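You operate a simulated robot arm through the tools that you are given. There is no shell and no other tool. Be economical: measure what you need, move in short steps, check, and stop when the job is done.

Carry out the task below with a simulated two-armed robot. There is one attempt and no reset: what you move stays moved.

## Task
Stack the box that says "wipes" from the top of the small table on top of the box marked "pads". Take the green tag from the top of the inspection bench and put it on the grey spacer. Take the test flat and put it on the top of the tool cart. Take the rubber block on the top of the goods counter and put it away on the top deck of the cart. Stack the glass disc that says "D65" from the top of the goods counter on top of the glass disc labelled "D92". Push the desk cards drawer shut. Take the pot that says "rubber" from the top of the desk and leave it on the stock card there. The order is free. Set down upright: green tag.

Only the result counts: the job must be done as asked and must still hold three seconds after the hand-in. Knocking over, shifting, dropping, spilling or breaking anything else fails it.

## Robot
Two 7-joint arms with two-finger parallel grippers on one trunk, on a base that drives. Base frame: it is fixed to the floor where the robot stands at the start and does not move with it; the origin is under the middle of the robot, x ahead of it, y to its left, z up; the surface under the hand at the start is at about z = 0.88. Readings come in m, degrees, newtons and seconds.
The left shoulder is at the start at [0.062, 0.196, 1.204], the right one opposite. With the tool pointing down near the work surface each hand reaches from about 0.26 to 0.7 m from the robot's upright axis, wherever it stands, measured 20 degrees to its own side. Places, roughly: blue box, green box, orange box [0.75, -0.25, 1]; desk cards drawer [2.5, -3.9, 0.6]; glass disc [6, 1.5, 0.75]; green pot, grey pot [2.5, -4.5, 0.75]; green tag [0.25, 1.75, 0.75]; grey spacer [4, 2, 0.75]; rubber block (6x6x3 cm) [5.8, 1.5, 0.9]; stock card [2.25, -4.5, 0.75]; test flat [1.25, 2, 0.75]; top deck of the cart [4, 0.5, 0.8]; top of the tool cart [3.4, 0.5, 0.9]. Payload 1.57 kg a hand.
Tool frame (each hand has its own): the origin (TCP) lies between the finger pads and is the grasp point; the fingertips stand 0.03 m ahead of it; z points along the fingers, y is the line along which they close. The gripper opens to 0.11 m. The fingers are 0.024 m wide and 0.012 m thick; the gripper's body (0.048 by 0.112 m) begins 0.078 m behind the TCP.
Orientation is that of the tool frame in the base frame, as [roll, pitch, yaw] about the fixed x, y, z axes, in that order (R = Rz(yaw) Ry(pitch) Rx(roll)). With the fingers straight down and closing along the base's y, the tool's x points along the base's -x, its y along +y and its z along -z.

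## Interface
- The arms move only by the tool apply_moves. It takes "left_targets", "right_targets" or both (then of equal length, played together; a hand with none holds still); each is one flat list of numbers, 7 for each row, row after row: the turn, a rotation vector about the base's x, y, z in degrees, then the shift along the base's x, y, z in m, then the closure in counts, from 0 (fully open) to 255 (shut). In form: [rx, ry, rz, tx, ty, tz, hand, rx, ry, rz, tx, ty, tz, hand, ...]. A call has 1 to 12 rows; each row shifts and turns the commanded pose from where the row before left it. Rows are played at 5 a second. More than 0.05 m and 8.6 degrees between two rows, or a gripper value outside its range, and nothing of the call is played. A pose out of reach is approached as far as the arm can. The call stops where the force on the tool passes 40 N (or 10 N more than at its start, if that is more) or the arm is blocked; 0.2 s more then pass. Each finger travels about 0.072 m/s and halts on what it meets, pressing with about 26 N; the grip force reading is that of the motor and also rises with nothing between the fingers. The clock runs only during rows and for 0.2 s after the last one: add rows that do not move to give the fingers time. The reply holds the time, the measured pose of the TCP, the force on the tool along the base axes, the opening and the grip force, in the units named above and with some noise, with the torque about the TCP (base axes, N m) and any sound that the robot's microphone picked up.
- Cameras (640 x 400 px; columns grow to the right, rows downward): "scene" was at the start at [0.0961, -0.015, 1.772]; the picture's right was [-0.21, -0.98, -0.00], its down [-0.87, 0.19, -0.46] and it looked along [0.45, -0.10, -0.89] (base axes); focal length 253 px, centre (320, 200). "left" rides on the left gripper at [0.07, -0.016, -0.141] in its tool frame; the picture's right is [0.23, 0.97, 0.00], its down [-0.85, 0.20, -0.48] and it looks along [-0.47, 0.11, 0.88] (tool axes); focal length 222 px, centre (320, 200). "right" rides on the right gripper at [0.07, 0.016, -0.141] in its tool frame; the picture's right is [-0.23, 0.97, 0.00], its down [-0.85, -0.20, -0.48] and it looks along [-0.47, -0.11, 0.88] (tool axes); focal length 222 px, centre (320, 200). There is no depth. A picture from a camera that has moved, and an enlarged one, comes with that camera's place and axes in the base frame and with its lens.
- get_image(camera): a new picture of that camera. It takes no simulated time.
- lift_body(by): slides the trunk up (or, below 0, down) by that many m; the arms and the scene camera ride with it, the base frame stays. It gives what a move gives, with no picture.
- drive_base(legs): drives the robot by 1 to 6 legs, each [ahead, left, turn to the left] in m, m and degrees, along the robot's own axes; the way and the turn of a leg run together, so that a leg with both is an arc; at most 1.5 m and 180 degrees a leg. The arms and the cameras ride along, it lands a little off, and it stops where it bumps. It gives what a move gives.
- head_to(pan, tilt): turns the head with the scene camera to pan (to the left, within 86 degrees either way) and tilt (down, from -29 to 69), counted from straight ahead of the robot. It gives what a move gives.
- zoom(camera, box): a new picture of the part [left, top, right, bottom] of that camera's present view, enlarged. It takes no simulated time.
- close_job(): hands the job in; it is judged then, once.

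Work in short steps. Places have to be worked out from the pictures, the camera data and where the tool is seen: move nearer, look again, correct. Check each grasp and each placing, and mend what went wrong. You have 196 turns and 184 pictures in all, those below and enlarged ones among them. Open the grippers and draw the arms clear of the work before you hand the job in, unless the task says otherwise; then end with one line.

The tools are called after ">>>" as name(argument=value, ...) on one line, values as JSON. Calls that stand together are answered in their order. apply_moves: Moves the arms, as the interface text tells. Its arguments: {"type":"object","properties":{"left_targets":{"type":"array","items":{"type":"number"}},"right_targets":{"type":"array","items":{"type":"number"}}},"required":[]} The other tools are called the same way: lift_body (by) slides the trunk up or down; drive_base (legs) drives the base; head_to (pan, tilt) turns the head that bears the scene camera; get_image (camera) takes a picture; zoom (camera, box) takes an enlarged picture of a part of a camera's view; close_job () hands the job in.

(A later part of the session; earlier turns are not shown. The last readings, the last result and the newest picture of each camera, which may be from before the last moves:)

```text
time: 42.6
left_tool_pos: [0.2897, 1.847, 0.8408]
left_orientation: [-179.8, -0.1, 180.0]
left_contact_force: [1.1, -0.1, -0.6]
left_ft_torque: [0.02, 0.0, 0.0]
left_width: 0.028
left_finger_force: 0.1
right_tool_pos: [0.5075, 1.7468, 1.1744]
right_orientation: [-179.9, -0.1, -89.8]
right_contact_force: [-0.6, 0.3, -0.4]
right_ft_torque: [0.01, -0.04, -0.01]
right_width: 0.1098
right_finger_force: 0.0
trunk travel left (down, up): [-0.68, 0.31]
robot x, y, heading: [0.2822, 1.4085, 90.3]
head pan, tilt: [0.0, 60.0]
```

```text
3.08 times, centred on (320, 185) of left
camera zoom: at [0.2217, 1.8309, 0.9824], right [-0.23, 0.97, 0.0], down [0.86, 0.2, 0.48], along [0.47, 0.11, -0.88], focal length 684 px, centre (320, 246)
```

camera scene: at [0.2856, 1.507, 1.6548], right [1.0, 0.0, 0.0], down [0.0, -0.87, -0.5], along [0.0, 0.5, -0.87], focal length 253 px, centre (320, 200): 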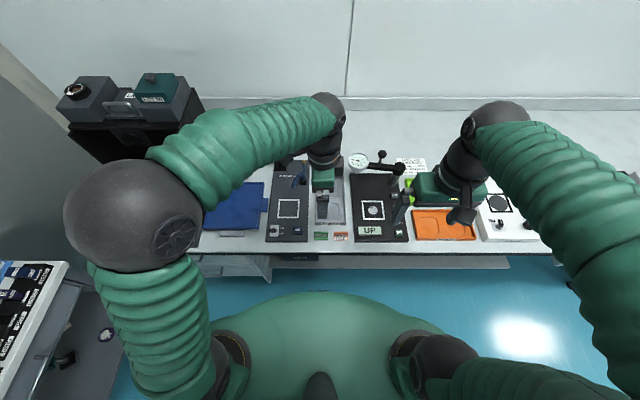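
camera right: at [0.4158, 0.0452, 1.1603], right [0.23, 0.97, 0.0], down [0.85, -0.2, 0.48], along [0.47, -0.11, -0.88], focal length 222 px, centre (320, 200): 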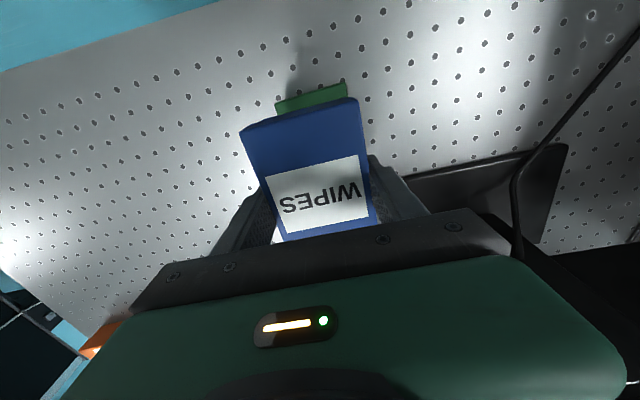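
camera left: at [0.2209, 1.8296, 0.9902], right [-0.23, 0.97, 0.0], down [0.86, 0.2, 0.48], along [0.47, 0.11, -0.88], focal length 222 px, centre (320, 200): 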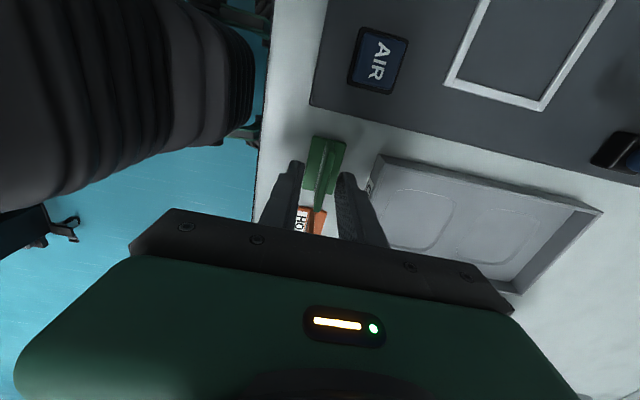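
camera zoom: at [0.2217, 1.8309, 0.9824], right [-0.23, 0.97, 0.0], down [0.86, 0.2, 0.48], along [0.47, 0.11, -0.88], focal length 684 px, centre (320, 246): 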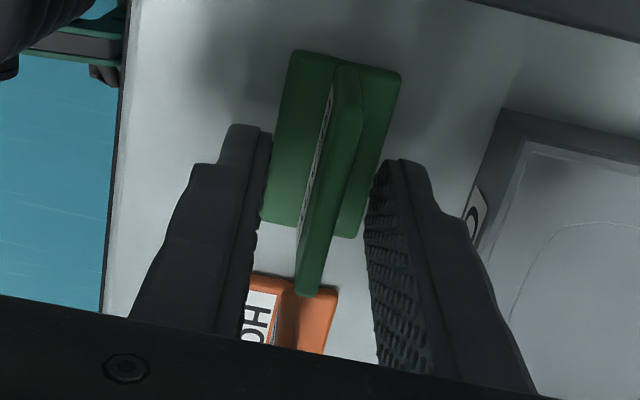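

Fingers straddle the plate well. Close.

>>> apply_moves(left_targets=[0, 0, 0, 0, 0, 0, 255, 0, 0, 0, 0, 0, 0, 255, 0, 0, 0, 0, 0, 0, 255])

>>> zoom(camera="left", box=[260, 120, 380, 250])

```text
time: 43.4
left_tool_pos: [0.2915, 1.8467, 0.8413]
left_orientation: [-179.8, -0.1, -180.0]
left_contact_force: [0.7, -0.6, -0.7]
left_ft_torque: [-0.03, -0.02, 0.0]
left_width: 0.0046
left_finger_force: 24.6
right_tool_pos: [0.507, 1.7463, 1.1747]
right_orientation: [179.9, -0.1, -89.8]
right_contact_force: [0.5, 0.5, 0.1]
right_ft_torque: [0.01, -0.01, 0.02]
right_width: 0.1102
right_finger_force: 0.0
trunk travel left (down, up): [-0.68, 0.31]
robot x, y, heading: [0.2849, 1.4053, 90.3]
head pan, tilt: [0.0, 60.0]
```

```text
3.08 times, centred on (320, 185) of left
camera zoom: at [0.2217, 1.831, 0.9824], right [-0.23, 0.97, 0.0], down [0.86, 0.2, 0.48], along [0.47, 0.11, -0.88], focal length 684 px, centre (320, 246)
```

zoom: 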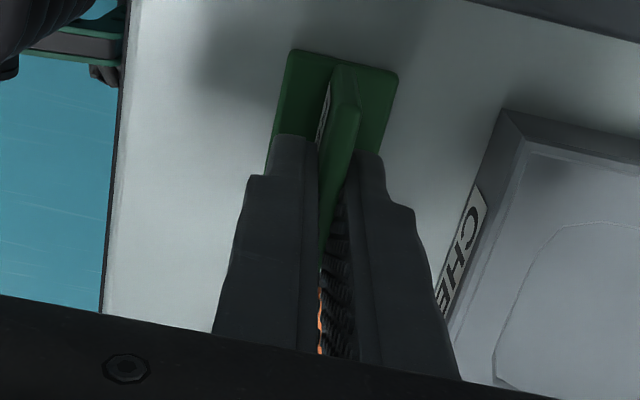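

Plate gripped (4.6 mm). Lift.

>>> apply_moves(left_targets=[0, 0, 0, 0, 0, 0.02, 255, 0, 0, 0, 0, 0, 0.04, 255, 0, 0, 0, 0, 0, 0.045, 255, 0, 0, 0, 0, -0.02, 0.045, 255, 0, 0, 0, 0, -0.02, 0.045, 255, 0, 0, 0, 0, -0.02, 0.045, 255, 0, 0, 0, 0, 0, 0, 255])

>>> get_image(camera="left")

>>> get_image(camera="scene")

```text
time: 45.0
left_tool_pos: [0.287, 1.7874, 1.0792]
left_orientation: [-179.8, 0.0, -180.0]
left_contact_force: [0.0, 0.4, 0.0]
left_ft_torque: [-0.04, -0.02, 0.02]
left_width: 0.0048
left_finger_force: 25.5
right_tool_pos: [0.507, 1.7491, 1.1745]
right_orientation: [-180.0, 0.0, -89.9]
right_contact_force: [0.0, 1.2, -0.5]
right_ft_torque: [-0.01, -0.05, -0.01]
right_width: 0.1098
right_finger_force: 0.1
trunk travel left (down, up): [-0.68, 0.31]
robot x, y, heading: [0.282, 1.4088, 90.3]
head pan, tilt: [0.0, 60.0]
```

```text
146 pictures are left
camera left: at [0.2186, 1.7712, 1.2206], right [-0.23, 0.97, 0.0], down [0.86, 0.2, 0.48], along [0.47, 0.11, -0.88], focal length 222 px, centre (320, 200)
```

left: 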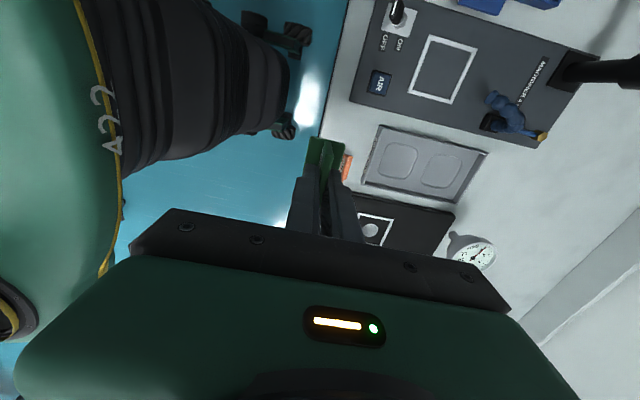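

```text
145 pictures are left
camera scene: at [0.2851, 1.5081, 1.6546], right [1.0, 0.0, 0.0], down [0.0, -0.87, -0.5], along [0.0, 0.5, -0.87], focal length 253 px, centre (320, 200)
```

scene: 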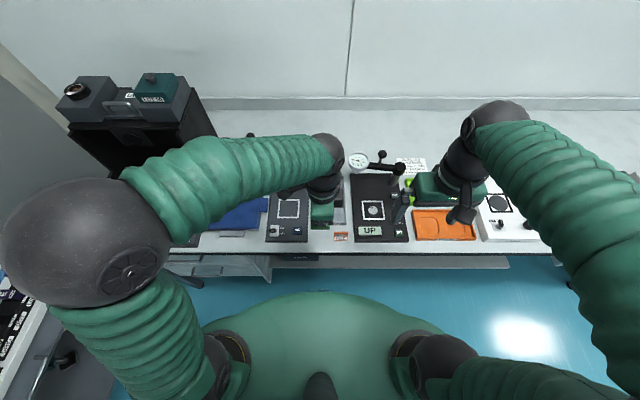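

Tag held. Retract the left hand, back off a little, and slide right to the test flat area.

>>> apply_moves(left_targets=[0, 0, 0, -0.03, -0.03, 0.02, 255, 0, 0, 0, -0.03, -0.03, 0.02, 255, 0, 0, 0, -0.03, -0.02, 0.03, 255, 0, 0, 0, -0.02, 0, 0.04, 255], right_targets=[0, 0, 0, 0, -0.02, 0.03, 0, 0, 0, 0, 0, -0.02, 0.03, 0, 0, 0, 0, 0, 0, 0.03, 0, 0, 0, 0, 0, 0, 0.02, 0])

>>> drive_base(legs=[[-0.12, 0, 0], [0, -0.85, -0.5]])

>>> get_image(camera="scene")

```text
time: 46.0
left_tool_pos: [0.1779, 1.7013, 1.1945]
left_orientation: [179.9, 0.0, -180.0]
left_contact_force: [-1.0, 0.2, -0.2]
left_ft_torque: [0.04, 0.03, 0.01]
left_width: 0.0048
left_finger_force: 24.8
right_tool_pos: [0.5078, 1.717, 1.2737]
right_orientation: [-180.0, -0.2, -89.8]
right_contact_force: [-0.1, -0.4, 0.2]
right_ft_torque: [0.02, 0.0, 0.02]
right_width: 0.1099
right_finger_force: 0.0
right hand out of reach, approached as far as the arm can: row 2
trunk travel left (down, up): [-0.68, 0.31]
robot x, y, heading: [0.2862, 1.4075, 90.1]
head pan, tilt: [0.0, 60.0]
```

```text
time: 51.5
left_tool_pos: [1.049, 1.5783, 1.1928]
left_orientation: [179.9, 0.3, 178.6]
left_contact_force: [-0.7, -0.3, -0.9]
left_ft_torque: [0.01, -0.03, -0.02]
left_width: 0.0047
left_finger_force: 25.1
right_tool_pos: [1.379, 1.5855, 1.2735]
right_orientation: [-180.0, -0.2, -91.2]
right_contact_force: [0.2, 0.1, 0.4]
right_ft_torque: [-0.02, -0.04, 0.01]
right_width: 0.1099
right_finger_force: 0.0
trunk travel left (down, up): [-0.68, 0.31]
robot x, y, heading: [1.1513, 1.2799, 88.8]
head pan, tilt: [0.0, 60.0]
```

```text
144 pictures are left
camera scene: at [1.1483, 1.3786, 1.6548], right [1.0, -0.02, 0.0], down [-0.02, -0.87, -0.5], along [0.01, 0.5, -0.87], focal length 253 px, centre (320, 200)
```

scene: 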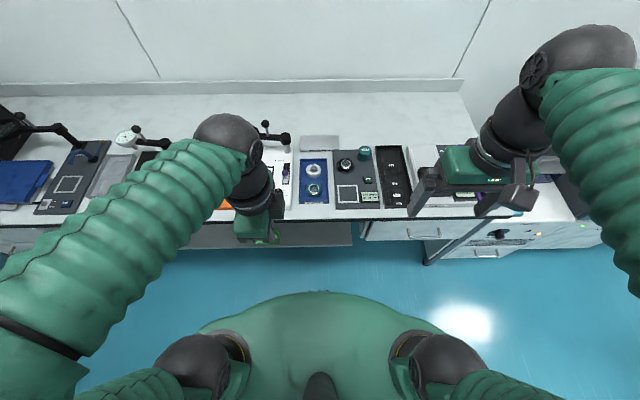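

>>> zoom(camera="scene", box=[270, 110, 450, 222])

```text
3.56 times, centred on (360, 166) of scene
camera zoom: at [1.1483, 1.3786, 1.6548], right [1.0, -0.02, 0.0], down [-0.02, -0.87, -0.5], along [0.01, 0.5, -0.87], focal length 901 px, centre (178, 321)
```

zoom: 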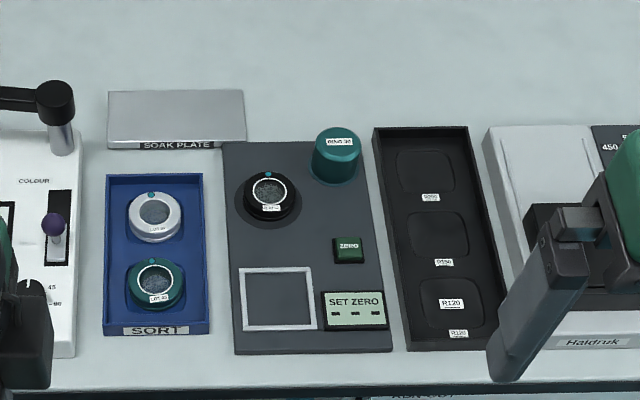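

>>> zoom(camera="scene", box=[325, 140, 385, 175])

>>> zoom(camera="scene", box=[295, 155, 345, 205])

>>> zoom(camera="scene", box=[375, 145, 415, 210])

```text
10.67 times, centred on (355, 158) of scene
camera zoom: at [1.1483, 1.3786, 1.6548], right [1.0, -0.02, 0.0], down [-0.02, -0.87, -0.5], along [0.01, 0.5, -0.87], focal length 2703 px, centre (-53, 653)
```

zoom: 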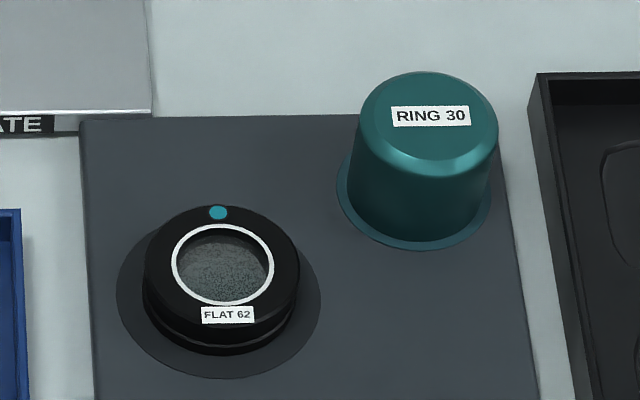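

```text
8.00 times, centred on (320, 180) of scene
camera zoom: at [1.1483, 1.3786, 1.6548], right [1.0, -0.02, 0.0], down [-0.02, -0.87, -0.5], along [0.01, 0.5, -0.87], focal length 2027 px, centre (320, 360)
```

zoom: 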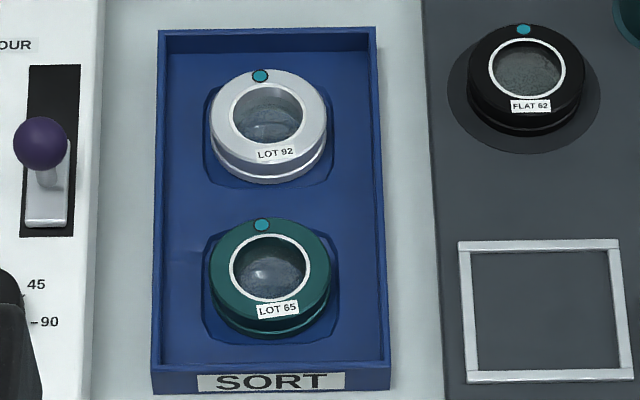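

```text
6.15 times, centred on (395, 178) of scene
camera zoom: at [1.1483, 1.3786, 1.6548], right [1.0, -0.02, 0.0], down [-0.02, -0.87, -0.5], along [0.01, 0.5, -0.87], focal length 1559 px, centre (-142, 338)
```

zoom: 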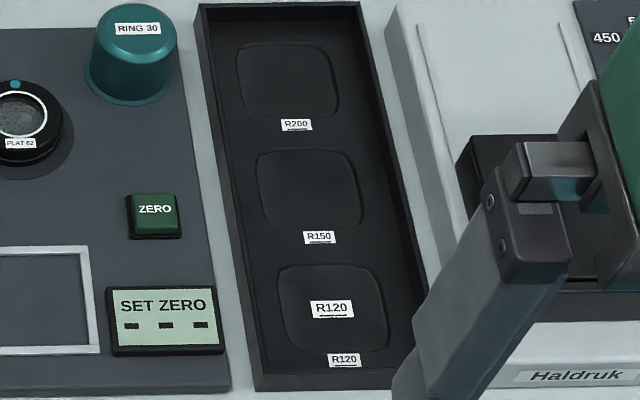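

The test flat is the black disc "FLAT 62" at ≈(1.266,2.01). Drive 0.2 m closer and move the right hand over it.

>>> drive_base(legs=[[0.2, 0, 1.2]])

>>> apply_moves(right_targets=[0, 0, 0, -0.02, 0.04, -0.01, 60, 0, 0, 0, -0.02, 0.04, -0.01, 60, 0, 0, 0, -0.02, 0.04, -0.02, 60, 0, 0, 0, -0.02, 0.04, -0.02, 60, 0, 0, 0, -0.02, 0.04, -0.02, 60, 0, 0, 0, 0, 0, -0.045, 60, 0, 0, 0, 0, 0, -0.045, 60, 0, 0, 0, 0, 0, 0, 60])

>>> get_image(camera="right")

>>> get_image(camera="scene")

```text
time: 53.1
left_tool_pos: [1.0485, 1.7721, 1.1937]
left_orientation: [180.0, 0.1, 179.7]
left_contact_force: [-0.4, 0.2, -0.2]
left_ft_torque: [0.05, -0.04, -0.01]
left_width: 0.0048
left_finger_force: 25.2
right_tool_pos: [1.3775, 1.7833, 1.2732]
right_orientation: [180.0, -0.1, -90.1]
right_contact_force: [0.8, -0.9, 0.1]
right_ft_torque: [0.06, -0.01, -0.03]
right_width: 0.1101
right_finger_force: 0.1
trunk travel left (down, up): [-0.68, 0.31]
robot x, y, heading: [1.1507, 1.4779, 89.8]
head pan, tilt: [0.0, 60.0]
```

```text
time: 54.9
left_tool_pos: [1.0491, 1.7762, 1.192]
left_orientation: [-179.9, -0.1, 179.7]
left_contact_force: [0.4, 0.1, -0.1]
left_ft_torque: [-0.01, -0.02, 0.0]
left_width: 0.0046
left_finger_force: 25.0
right_tool_pos: [1.2813, 1.9851, 1.1021]
right_orientation: [180.0, -0.4, -90.2]
right_contact_force: [0.5, 0.9, 0.0]
right_ft_torque: [0.0, -0.02, 0.01]
right_width: 0.0842
right_finger_force: 0.1
trunk travel left (down, up): [-0.68, 0.31]
robot x, y, heading: [1.1528, 1.4811, 89.9]
head pan, tilt: [0.0, 60.0]
```

```text
139 pictures are left
camera right: at [1.2656, 1.9149, 1.2429], right [-0.97, 0.23, 0.0], down [0.2, 0.86, 0.47], along [0.11, 0.46, -0.88], focal length 222 px, centre (320, 200)
```

right: 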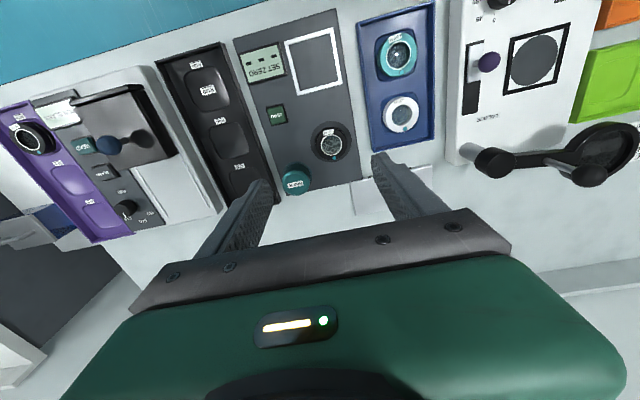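

```text
138 pictures are left
camera scene: at [1.1536, 1.5788, 1.6547], right [1.0, 0.0, 0.0], down [0.0, -0.87, -0.5], along [0.0, 0.5, -0.87], focal length 253 px, centre (320, 200)
```

scene: 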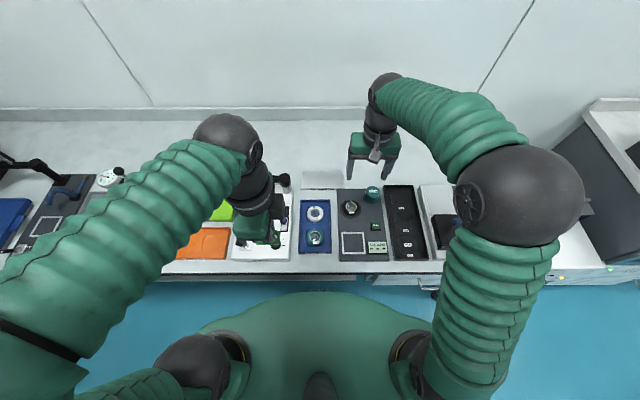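

Flat at ≈(1.269,2.017). Shift and descend partway.

>>> apply_moves(right_targets=[0, 0, 0, -0.012, 0.032, 0, 60, 0, 0, 0, 0, 0, -0.045, 60, 0, 0, 0, 0, 0, -0.045, 60, 0, 0, 0, 0, 0, -0.045, 60, 0, 0, 0, 0, 0, 0, 60])

>>> get_image(camera="right")

>>> zoom(camera="scene", box=[300, 150, 420, 260])

```text
time: 56.1
left_tool_pos: [1.0486, 1.7751, 1.1928]
left_orientation: [-180.0, 0.1, 179.7]
left_contact_force: [0.0, 0.8, -0.2]
left_ft_torque: [0.02, -0.02, -0.02]
left_width: 0.0049
left_finger_force: 25.5
right_tool_pos: [1.2666, 2.0171, 0.9679]
right_orientation: [-179.9, -0.4, -90.1]
right_contact_force: [-0.2, -0.3, 0.6]
right_ft_torque: [0.03, 0.02, 0.01]
right_width: 0.0843
right_finger_force: 0.1
trunk travel left (down, up): [-0.68, 0.31]
robot x, y, heading: [1.1542, 1.4781, 89.9]
head pan, tilt: [0.0, 60.0]
```

```text
137 pictures are left
camera right: at [1.2504, 1.9478, 1.1095], right [-0.97, 0.23, 0.0], down [0.2, 0.86, 0.47], along [0.11, 0.46, -0.88], focal length 222 px, centre (320, 200)
```

right: 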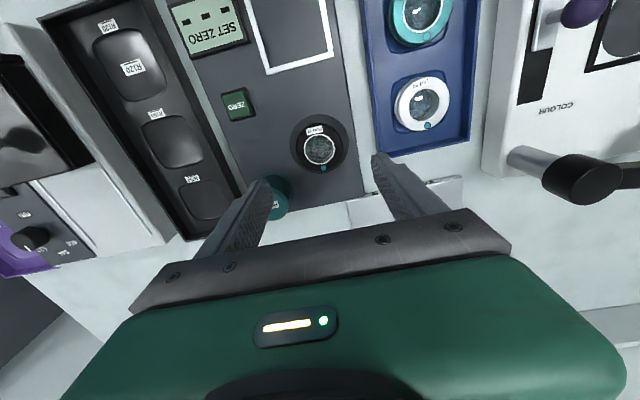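

```text
3.64 times, centred on (360, 205) of scene
camera zoom: at [1.1532, 1.5782, 1.6547], right [1.0, 0.0, 0.0], down [0.0, -0.87, -0.5], along [0.0, 0.5, -0.87], focal length 921 px, centre (174, 182)
```

zoom: 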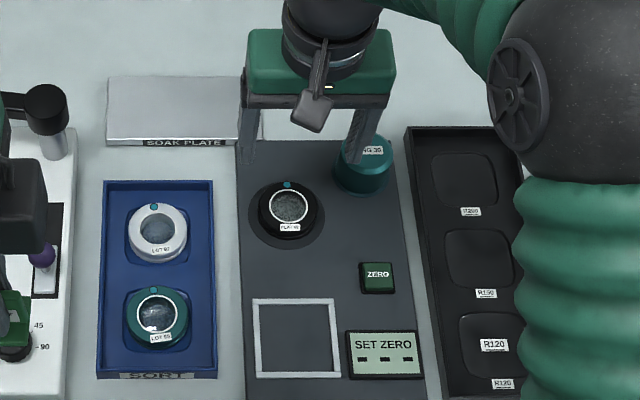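

Flat centre ≈(1.268,2.020), top ≈0.84. Narrow the opening to 0.074 to clear RING 30 and descend.

>>> apply_moves(right_targets=[0, 0, 0, 0.002, 0.003, -0.02, 83, 0, 0, 0, 0, 0, -0.03, 83, 0, 0, 0, 0, 0, -0.03, 83, 0, 0, 0, 0, 0, -0.022, 83, 0, 0, 0, 0, 0, 0, 83])

>>> get_image(camera="right")

>>> zoom(camera="scene", box=[320, 170, 400, 240])

```text
time: 57.3
left_tool_pos: [1.0484, 1.775, 1.1925]
left_orientation: [180.0, 0.0, 179.6]
left_contact_force: [0.3, 0.3, -0.7]
left_ft_torque: [0.02, 0.01, 0.01]
left_width: 0.0048
left_finger_force: 24.4
right_tool_pos: [1.2666, 2.0216, 0.8665]
right_orientation: [180.0, -0.3, -90.1]
right_contact_force: [-0.1, 0.2, -0.9]
right_ft_torque: [-0.02, -0.01, 0.03]
right_width: 0.0743
right_finger_force: 0.0
trunk travel left (down, up): [-0.68, 0.31]
robot x, y, heading: [1.1546, 1.4765, 89.9]
head pan, tilt: [0.0, 60.0]
```

```text
135 pictures are left
camera right: at [1.2505, 1.9523, 1.0078], right [-0.97, 0.23, 0.0], down [0.2, 0.86, 0.47], along [0.11, 0.46, -0.88], focal length 222 px, centre (320, 200)
```

right: 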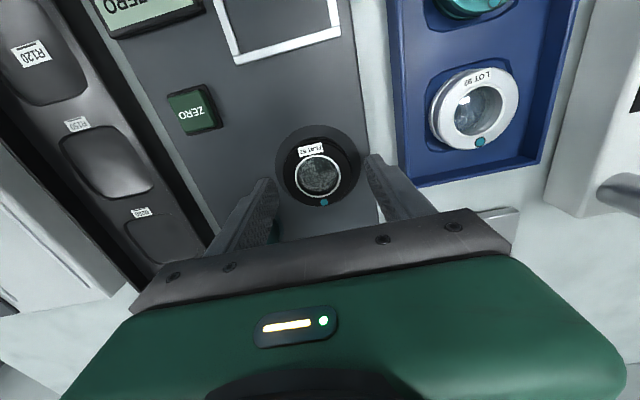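

```text
5.71 times, centred on (360, 205) of scene
camera zoom: at [1.1531, 1.5783, 1.6547], right [1.0, 0.0, 0.0], down [0.0, -0.87, -0.5], along [0.0, 0.5, -0.87], focal length 1448 px, centre (91, 171)
```

zoom: 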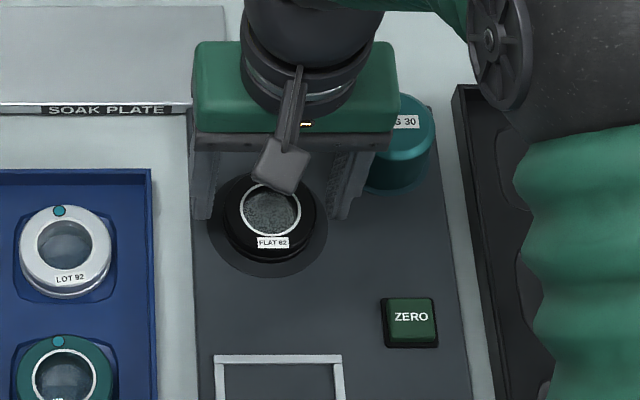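

>>> apply_moves(right_targets=[0, 0, 0, 0, 0, -0.005, 83, 0, 0, 0, 0, 0, -0.005, 83, 0, 0, 0, 0, 0, 0, 83])

>>> zoom(camera="scene", box=[330, 180, 380, 220])

>>> zoom(camera="right", box=[220, 110, 420, 250])

```text
time: 58.1
left_tool_pos: [1.0478, 1.7751, 1.1922]
left_orientation: [-180.0, 0.0, 179.7]
left_contact_force: [-0.2, 0.0, -0.5]
left_ft_torque: [-0.01, -0.03, 0.0]
left_width: 0.0049
left_finger_force: 25.0
right_tool_pos: [1.2673, 2.0221, 0.8568]
right_orientation: [-180.0, -0.4, -90.1]
right_contact_force: [0.8, -0.5, 0.3]
right_ft_torque: [0.01, 0.03, 0.0]
right_width: 0.0741
right_finger_force: 0.1
trunk travel left (down, up): [-0.68, 0.31]
robot x, y, heading: [1.1535, 1.4779, 89.8]
head pan, tilt: [0.0, 60.0]
```

```text
10.00 times, centred on (355, 200) of scene
camera zoom: at [1.1531, 1.5784, 1.6547], right [1.0, 0.0, 0.0], down [0.0, -0.87, -0.5], along [0.0, 0.5, -0.87], focal length 2534 px, centre (-30, 200)
```

zoom: 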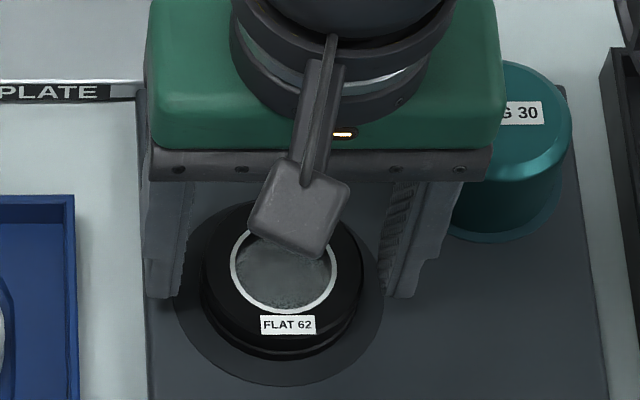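

```text
2.86 times, centred on (320, 180) of right
camera zoom: at [1.2511, 1.9526, 0.997], right [-0.97, 0.23, 0.0], down [0.2, 0.86, 0.47], along [0.11, 0.46, -0.88], focal length 635 px, centre (320, 257)
```

zoom: 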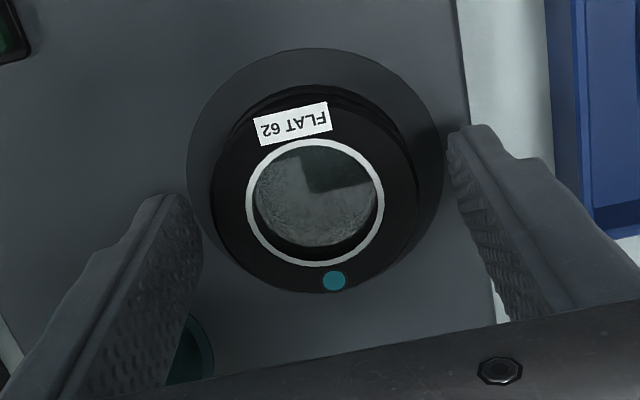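

Tips flank the disc. Close.

>>> apply_moves(right_targets=[0, 0, 0, 0, 0, -0.003, 83, 0, 0, 0, 0, 0, 0, 255, 0, 0, 0, 0, 0, 0, 255, 0, 0, 0, 0, 0, 0, 255])

>>> zoom(camera="right", box=[220, 110, 420, 250])

```text
time: 59.1
left_tool_pos: [1.048, 1.7751, 1.1923]
left_orientation: [-179.9, -0.1, 179.7]
left_contact_force: [0.0, 0.1, -0.3]
left_ft_torque: [-0.03, -0.01, 0.01]
left_width: 0.005
left_finger_force: 25.4
right_tool_pos: [1.2673, 2.0222, 0.8525]
right_orientation: [180.0, -0.3, -90.1]
right_contact_force: [-0.5, 0.7, 0.4]
right_ft_torque: [0.04, -0.05, 0.01]
right_width: 0.0587
right_finger_force: 25.5
trunk travel left (down, up): [-0.68, 0.31]
robot x, y, heading: [1.1501, 1.4786, 89.8]
head pan, tilt: [0.0, 60.0]
```

```text
2.86 times, centred on (320, 180) of right
camera zoom: at [1.2511, 1.9526, 0.9941], right [-0.97, 0.23, 0.0], down [0.2, 0.86, 0.47], along [0.11, 0.46, -0.88], focal length 635 px, centre (320, 257)
```

zoom: 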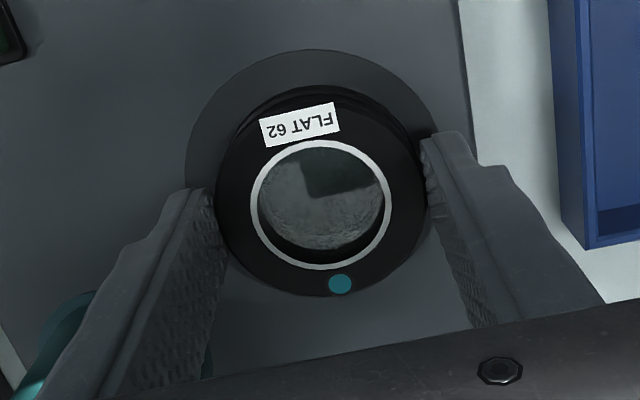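

Held at 0.0587. Lift and draw back.

>>> apply_moves(right_targets=[0, 0, 0, 0, 0, 0.02, 255, 0, 0, 0, 0, 0, 0.04, 255, 0, 0, 0, 0, 0, 0.045, 255, 0, 0, 0, 0, -0.02, 0.045, 255, 0, 0, 0, 0.01, -0.035, 0.03, 255, 0, 0, 0, 0.02, -0.04, 0.02, 255, 0, 0, 0, 0.02, -0.04, 0.02, 255, 0, 0, 0, 0.02, -0.04, 0.02, 255, 0, 0, 0, 0.02, -0.04, 0.02, 255])

>>> get_image(camera="right")

>>> head_to(pan=-70, tilt=25)

>>> get_image(camera="scene")

```text
time: 61.1
left_tool_pos: [1.0505, 1.7736, 1.1926]
left_orientation: [179.9, -0.1, 179.7]
left_contact_force: [0.7, -0.4, -0.3]
left_ft_torque: [0.07, -0.01, 0.0]
left_width: 0.0048
left_finger_force: 24.5
right_tool_pos: [1.3559, 1.8047, 1.1157]
right_orientation: [179.9, 0.0, -90.1]
right_contact_force: [0.5, -0.1, -1.3]
right_ft_torque: [0.04, -0.01, 0.02]
right_width: 0.0585
right_finger_force: 26.0
trunk travel left (down, up): [-0.68, 0.31]
robot x, y, heading: [1.1558, 1.478, 89.9]
head pan, tilt: [0.0, 60.0]
```

```text
130 pictures are left
camera right: at [1.3404, 1.7351, 1.257], right [-0.97, 0.23, 0.0], down [0.2, 0.86, 0.48], along [0.11, 0.46, -0.88], focal length 222 px, centre (320, 200)
```

right: 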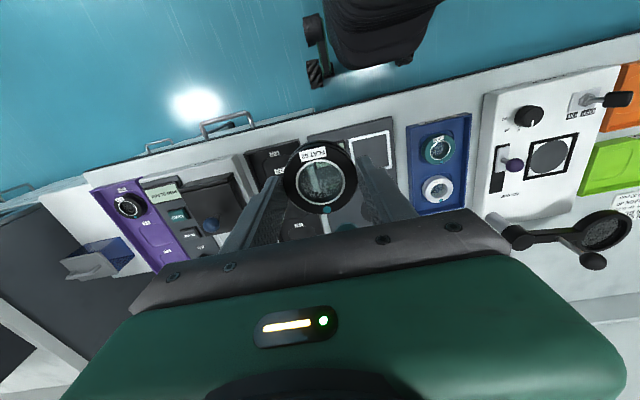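

```text
time: 62.5
left_tool_pos: [1.0492, 1.7753, 1.1917]
left_orientation: [-179.8, -0.1, 179.7]
left_contact_force: [1.4, -0.1, -0.6]
left_ft_torque: [-0.01, 0.01, 0.0]
left_width: 0.0047
left_finger_force: 25.3
right_tool_pos: [1.3561, 1.8086, 1.1152]
right_orientation: [179.8, -0.4, -90.1]
right_contact_force: [0.1, -0.1, 0.1]
right_ft_torque: [0.0, -0.05, -0.01]
right_width: 0.0585
right_finger_force: 25.9
trunk travel left (down, up): [-0.68, 0.31]
robot x, y, heading: [1.1536, 1.4824, 89.9]
head pan, tilt: [-70.0, 25.0]
```

```text
129 pictures are left
camera scene: at [1.2405, 1.5421, 1.7048], right [0.34, -0.94, 0.0], down [-0.4, -0.15, -0.91], along [0.85, 0.31, -0.42], focal length 253 px, centre (320, 200)
```

scene: 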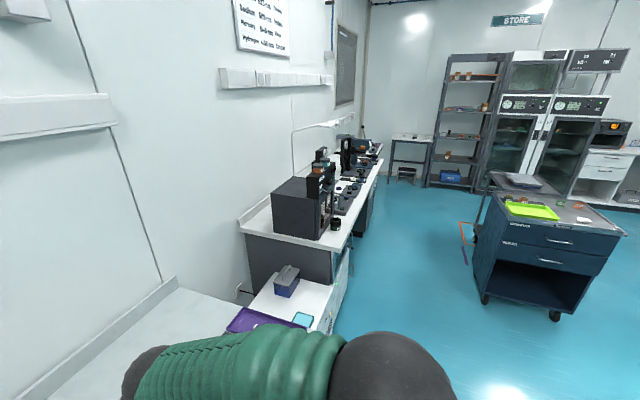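

Flat held. The blue tool cart is at ≈(3.3,0.5). Back off, turn right, and drive there.

>>> drive_base(legs=[[-0.25, 0, 0], [0, 0, -90], [1.2, 0, 0], [0, -0.65, 0]])

>>> head_to(pan=0, tilt=35)

>>> get_image(camera="scene")

```text
time: 76.9
left_tool_pos: [2.6987, 0.8213, 1.192]
left_orientation: [179.9, 0.2, 94.7]
left_contact_force: [-1.1, 0.4, 0.1]
left_ft_torque: [0.0, 0.01, 0.0]
left_width: 0.0047
left_finger_force: 25.1
right_tool_pos: [2.7587, 0.5178, 1.116]
right_orientation: [-179.8, -0.3, -175.1]
right_contact_force: [0.1, 0.4, -0.7]
right_ft_torque: [0.0, -0.01, 0.0]
right_width: 0.0587
right_finger_force: 25.9
trunk travel left (down, up): [-0.68, 0.31]
robot x, y, heading: [2.4129, 0.6903, 5.1]
head pan, tilt: [-70.0, 25.0]
```

```text
time: 78.3
left_tool_pos: [2.6991, 0.8161, 1.1924]
left_orientation: [180.0, 0.0, 94.6]
left_contact_force: [0.3, -0.4, -0.1]
left_ft_torque: [-0.02, 0.02, 0.02]
left_width: 0.0049
left_finger_force: 25.2
right_tool_pos: [2.7592, 0.5131, 1.1161]
right_orientation: [180.0, -0.3, -175.0]
right_contact_force: [-0.2, -0.1, -1.6]
right_ft_torque: [-0.01, 0.01, 0.03]
right_width: 0.0585
right_finger_force: 26.2
trunk travel left (down, up): [-0.68, 0.31]
robot x, y, heading: [2.4143, 0.6861, 4.8]
head pan, tilt: [0.0, 35.0]
```

```text
128 pictures are left
camera scene: at [2.5334, 0.696, 1.6891], right [0.08, -1.0, 0.0], down [-0.57, -0.05, -0.82], along [0.82, 0.07, -0.57], focal length 253 px, centre (320, 200)
```

scene: 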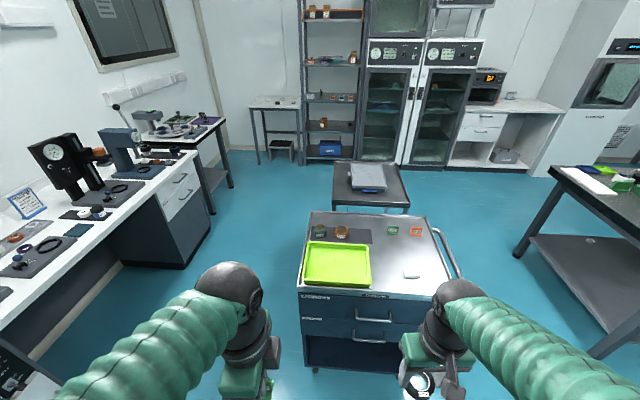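

>>> zoom(camera="scene", box=[290, 200, 470, 310])

>>> zoom(camera="scene", box=[320, 150, 430, 220])

>>> zoom(camera="scene", box=[0, 100, 240, 300])

```text
3.56 times, centred on (380, 255) of scene
camera zoom: at [2.5334, 0.696, 1.6891], right [0.08, -1.0, 0.0], down [-0.57, -0.05, -0.82], along [0.82, 0.07, -0.57], focal length 901 px, centre (107, 4)
```

zoom: 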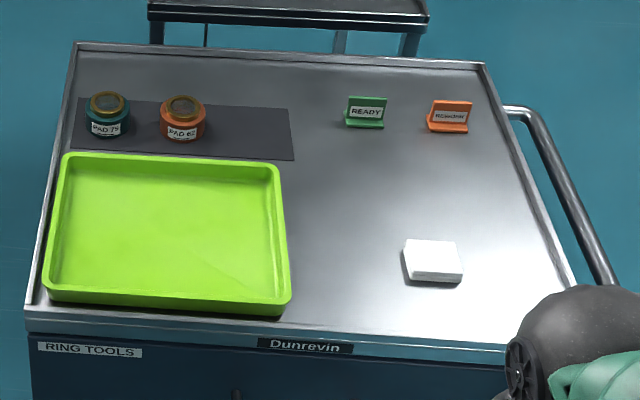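

```text
5.71 times, centred on (375, 185) of scene
camera zoom: at [2.5334, 0.696, 1.6891], right [0.08, -1.0, 0.0], down [-0.57, -0.05, -0.82], along [0.82, 0.07, -0.57], focal length 1448 px, centre (6, 286)
```

zoom: 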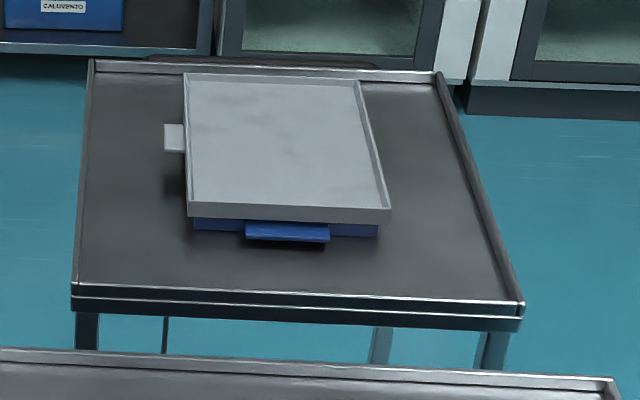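

```text
2.00 times, centred on (120, 200) of scene
camera zoom: at [2.5334, 0.696, 1.6891], right [0.08, -1.0, 0.0], down [-0.57, -0.05, -0.82], along [0.82, 0.07, -0.57], focal length 507 px, centre (720, 200)
```

zoom: 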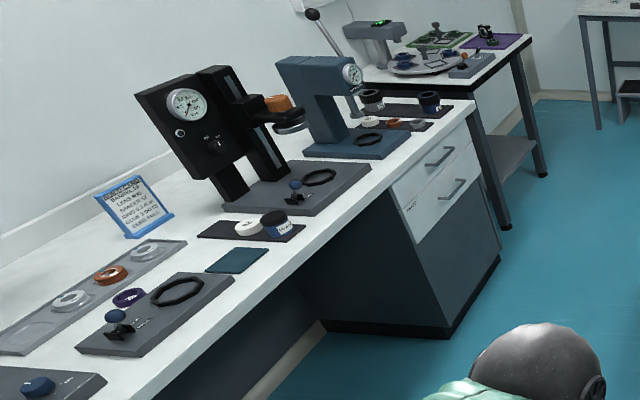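

Open space on the tool cart at ≈(3.28,0.47) between tray and white pad. Drive closer.

>>> drive_base(legs=[[0, 0, -4.8], [0.3, -0.05, 0]])

>>> head_to(pan=-10, tilt=50)

>>> get_image(camera="scene")

>>> get_image(camera="right")

```text
time: 80.8
left_tool_pos: [3.0007, 0.7469, 1.1929]
left_orientation: [179.9, 0.1, 90.1]
left_contact_force: [-0.5, -0.3, -0.8]
left_ft_torque: [-0.01, -0.06, -0.01]
left_width: 0.0047
left_finger_force: 25.3
right_tool_pos: [3.0369, 0.44, 1.1155]
right_orientation: [-179.9, -0.3, -179.7]
right_contact_force: [0.0, -0.2, -0.7]
right_ft_torque: [0.01, -0.01, -0.03]
right_width: 0.0584
right_finger_force: 26.3
trunk travel left (down, up): [-0.68, 0.31]
robot x, y, heading: [2.7076, 0.6384, 0.5]
head pan, tilt: [0.0, 35.0]
```

```text
time: 81.6
left_tool_pos: [3.0021, 0.7451, 1.1914]
left_orientation: [-179.9, -0.1, 90.2]
left_contact_force: [0.4, -0.1, -0.8]
left_ft_torque: [0.02, 0.02, 0.04]
left_width: 0.0044
left_finger_force: 25.3
right_tool_pos: [3.0385, 0.4389, 1.1146]
right_orientation: [-179.9, -0.3, -179.6]
right_contact_force: [0.4, -0.4, -0.6]
right_ft_torque: [0.0, 0.02, 0.0]
right_width: 0.0586
right_finger_force: 25.5
trunk travel left (down, up): [-0.68, 0.31]
robot x, y, heading: [2.7052, 0.6384, 0.5]
head pan, tilt: [-10.0, 50.0]
```

```text
124 pictures are left
camera scene: at [2.816, 0.6261, 1.6673], right [-0.17, -0.99, 0.0], down [-0.76, 0.13, -0.64], along [0.63, -0.11, -0.77], focal length 253 px, centre (320, 200)
```

scene: 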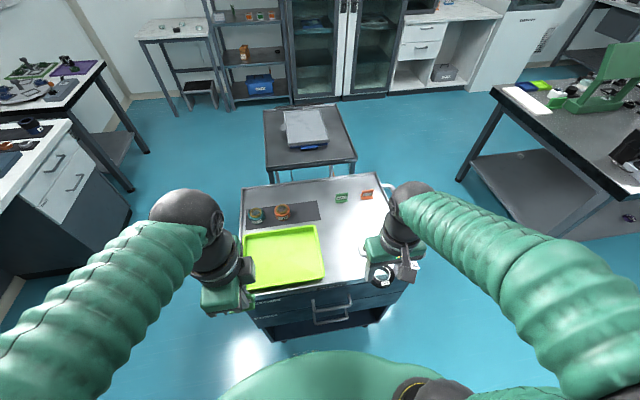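

```text
123 pictures are left
camera right: at [2.9694, 0.4534, 1.2564], right [0.22, 0.98, 0.0], down [0.86, -0.19, 0.47], along [0.46, -0.1, -0.88], focal length 222 px, centre (320, 200)
```

right: 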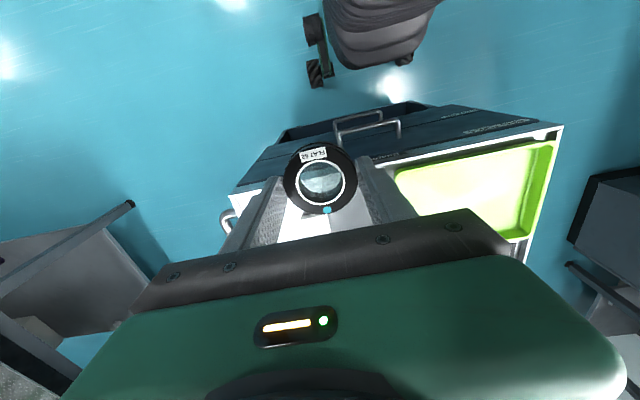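

Cart deck z≈0.86. Target (3.31,0.46). Move the right hand above it at height.

>>> apply_moves(right_targets=[0, 0, 0, 0.045, 0.004, 0, 255, 0, 0, 0, 0.045, 0.004, 0, 255, 0, 0, 0, 0.045, 0.004, 0, 255, 0, 0, 0, 0.045, 0.004, 0, 255, 0, 0, 0, 0.045, 0.004, 0, 255, 0, 0, 0, 0.045, 0, 0, 255, 0, 0, 0, 0.0, 0, -0.04, 255, 0, 0, 0, 0.0, 0, -0.04, 255, 0, 0, 0, 0.0, 0, 0, 255])

>>> get_image(camera="scene")

>>> get_image(camera="right")

```text
time: 83.6
left_tool_pos: [3.0029, 0.7453, 1.1918]
left_orientation: [-179.9, 0.1, 90.2]
left_contact_force: [0.0, 0.6, -0.5]
left_ft_torque: [0.01, 0.01, -0.04]
left_width: 0.0046
left_finger_force: 24.7
right_tool_pos: [3.3045, 0.4601, 1.0368]
right_orientation: [179.9, -0.3, -179.6]
right_contact_force: [-0.3, -0.2, -0.6]
right_ft_torque: [0.01, 0.01, 0.04]
right_width: 0.0586
right_finger_force: 26.1
trunk travel left (down, up): [-0.68, 0.31]
robot x, y, heading: [2.7085, 0.6401, 0.2]
head pan, tilt: [-10.0, 50.0]
```

```text
122 pictures are left
camera scene: at [2.8177, 0.6259, 1.6672], right [-0.17, -0.99, 0.0], down [-0.76, 0.13, -0.64], along [0.63, -0.11, -0.77], focal length 253 px, centre (320, 200)
```

scene: 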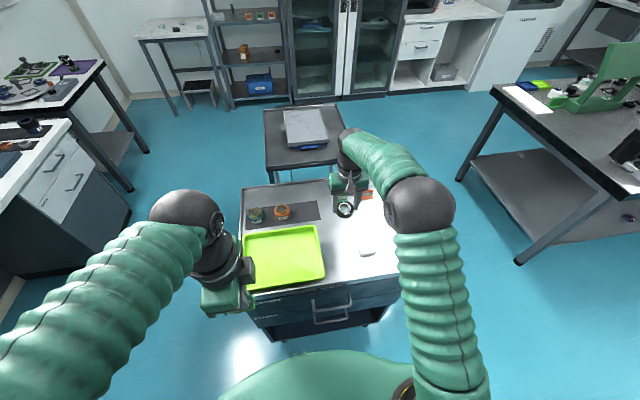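

```text
121 pictures are left
camera right: at [3.2371, 0.4749, 1.1775], right [0.22, 0.98, 0.0], down [0.86, -0.19, 0.47], along [0.46, -0.1, -0.88], focal length 222 px, centre (320, 200)
```

right: 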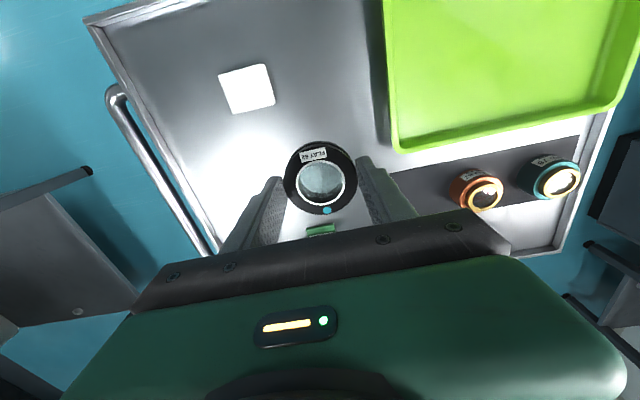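

Spot below is clear. Descend to ≈0.915 then probe.

>>> apply_moves(right_targets=[0, 0, 0, 0, 0, -0.04, 255, 0, 0, 0, 0, 0, -0.04, 255, 0, 0, 0, 0.0, 0, -0.03, 255, 0, 0, 0, 0.0, 0, -0.01, 255, 0, 0, 0, 0.0, 0, 0, 255])

>>> zoom(camera="scene", box=[300, 160, 400, 270])

>>> get_image(camera="right")

```text
time: 84.8
left_tool_pos: [3.0028, 0.7457, 1.1915]
left_orientation: [-179.9, 0.1, 90.1]
left_contact_force: [-0.3, 0.1, -0.8]
left_ft_torque: [0.03, 0.02, 0.01]
left_width: 0.0046
left_finger_force: 25.0
right_tool_pos: [3.309, 0.4604, 0.9143]
right_orientation: [179.9, -0.3, -179.6]
right_contact_force: [-0.2, -0.4, -0.6]
right_ft_torque: [0.01, -0.02, -0.01]
right_width: 0.0587
right_finger_force: 26.2
trunk travel left (down, up): [-0.68, 0.31]
robot x, y, heading: [2.7101, 0.6389, 0.3]
head pan, tilt: [-10.0, 50.0]
```

```text
3.64 times, centred on (350, 215) of scene
camera zoom: at [2.8174, 0.6258, 1.6672], right [-0.17, -0.99, 0.0], down [-0.76, 0.13, -0.64], along [0.63, -0.11, -0.77], focal length 921 px, centre (211, 146)
```

zoom: 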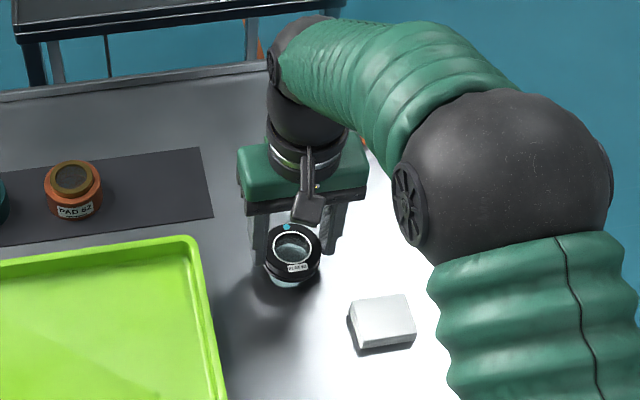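

```text
119 pictures are left
camera right: at [3.2388, 0.4745, 1.0552], right [0.22, 0.98, 0.0], down [0.86, -0.19, 0.47], along [0.46, -0.1, -0.88], focal length 222 px, centre (320, 200)
```

right: 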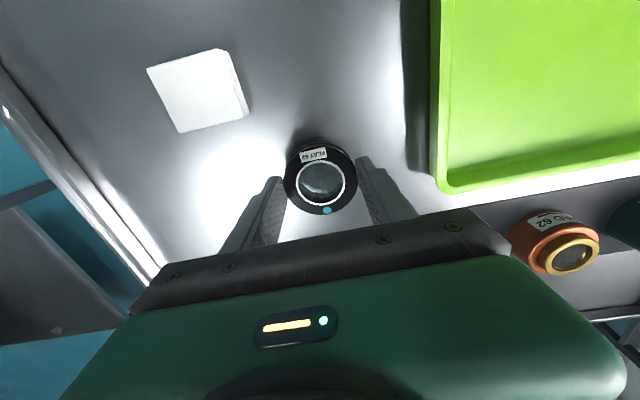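

>>> apply_moves(right_targets=[0, 0, 0, 0, 0, -0.008, 255, 0, 0, 0, 0, 0, -0.006, 255, 0, 0, 0, 0.0, 0, 0, 255])

>>> zoom(camera="scene", box=[350, 205, 400, 245])

>>> zoom(camera="scene", box=[320, 200, 380, 250])

```text
time: 85.6
left_tool_pos: [3.0027, 0.7456, 1.1923]
left_orientation: [-179.9, 0.0, 90.2]
left_contact_force: [0.7, -0.1, 0.0]
left_ft_torque: [0.02, -0.02, 0.0]
left_width: 0.0046
left_finger_force: 25.2
right_tool_pos: [3.3086, 0.4596, 0.9008]
right_orientation: [179.9, -0.3, -179.6]
right_contact_force: [0.2, 0.4, -0.8]
right_ft_torque: [0.01, 0.0, 0.04]
right_width: 0.0586
right_finger_force: 25.5
trunk travel left (down, up): [-0.68, 0.31]
robot x, y, heading: [2.7042, 0.6361, 0.3]
head pan, tilt: [-10.0, 50.0]
```

```text
10.00 times, centred on (375, 225) of scene
camera zoom: at [2.817, 0.6258, 1.6672], right [-0.17, -0.99, 0.0], down [-0.76, 0.13, -0.64], along [0.63, -0.11, -0.77], focal length 2534 px, centre (-230, -50)
```

zoom: 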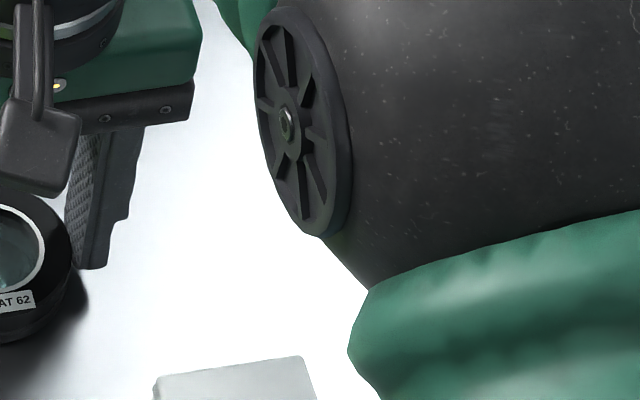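

```text
8.00 times, centred on (350, 225) of scene
camera zoom: at [2.817, 0.6258, 1.6672], right [-0.17, -0.99, 0.0], down [-0.76, 0.13, -0.64], along [0.63, -0.11, -0.77], focal length 2027 px, centre (80, 0)
```

zoom: 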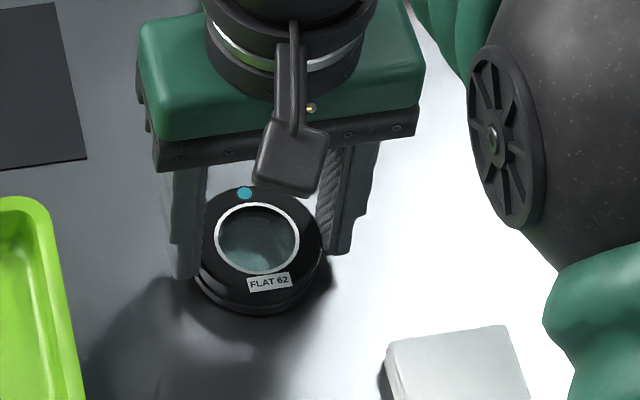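

Very near the deck. Probe down in 4 mm steps.

>>> apply_moves(right_targets=[0, 0, 0, 0, 0, -0.004, 255, 0, 0, 0, 0, 0, -0.003, 255, 0, 0, 0, 0.0, 0, 0, 255])

```text
time: 86.4
left_tool_pos: [3.0, 0.7448, 1.193]
left_orientation: [180.0, -0.1, 90.2]
left_contact_force: [0.2, -0.6, 0.3]
left_ft_torque: [-0.03, -0.01, 0.02]
left_width: 0.0047
left_finger_force: 25.2
right_tool_pos: [3.3098, 0.4595, 0.8957]
right_orientation: [-180.0, 0.0, -179.6]
right_contact_force: [2.9, -1.1, 19.9]
right_ft_torque: [-0.04, -0.18, 0.08]
right_width: 0.059
right_finger_force: 26.2
trunk travel left (down, up): [-0.68, 0.31]
robot x, y, heading: [2.7084, 0.6362, 0.6]
head pan, tilt: [-10.0, 50.0]
```

Contact. Release and rise.

>>> apply_moves(right_targets=[0, 0, 0, 0, 0, 0.002, 255, 0, 0, 0, 0, 0, 0, 180, 0, 0, 0, 0, 0, 0, 60, 0, 0, 0, 0, 0, 0, 60, 0, 0, 0, 0, 0, 0, 60, 0, 0, 0, 0, 0, 0.03, 60, 0, 0, 0, 0, 0, 0.045, 60, 0, 0, 0, 0, 0, 0.045, 60, 0, 0, 0, 0, 0, 0.045, 60, 0, 0, 0, -0.02, 0, 0.04, 60, 0, 0, 0, -0.045, 0, 0.02, 60, 0, 0, 0, -0.045, 0, 0, 60])

>>> get_image(camera="scene")

```text
time: 89.0
left_tool_pos: [3.0001, 0.7451, 1.1927]
left_orientation: [-180.0, 0.0, 90.2]
left_contact_force: [-0.3, 0.4, -0.2]
left_ft_torque: [-0.01, 0.01, -0.03]
left_width: 0.0046
left_finger_force: 24.7
right_tool_pos: [3.1981, 0.4541, 1.1217]
right_orientation: [-180.0, -0.3, -179.5]
right_contact_force: [-0.5, -0.7, -0.3]
right_ft_torque: [-0.01, -0.01, 0.0]
right_width: 0.0844
right_finger_force: 0.1
trunk travel left (down, up): [-0.68, 0.31]
robot x, y, heading: [2.7074, 0.6387, 0.4]
head pan, tilt: [-10.0, 50.0]
```

```text
116 pictures are left
camera scene: at [2.8132, 0.626, 1.6675], right [-0.17, -0.99, 0.0], down [-0.76, 0.13, -0.64], along [0.63, -0.11, -0.77], focal length 253 px, centre (320, 200)
```

scene: 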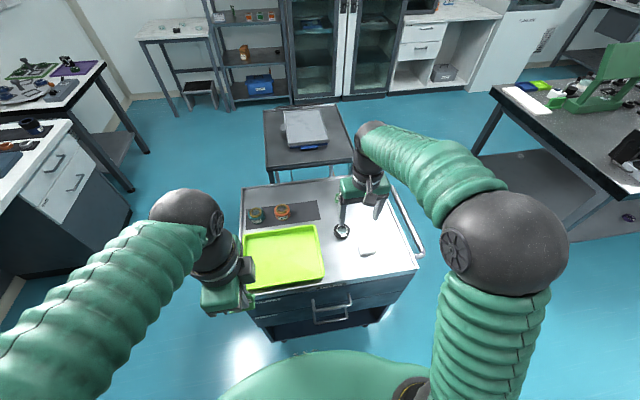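

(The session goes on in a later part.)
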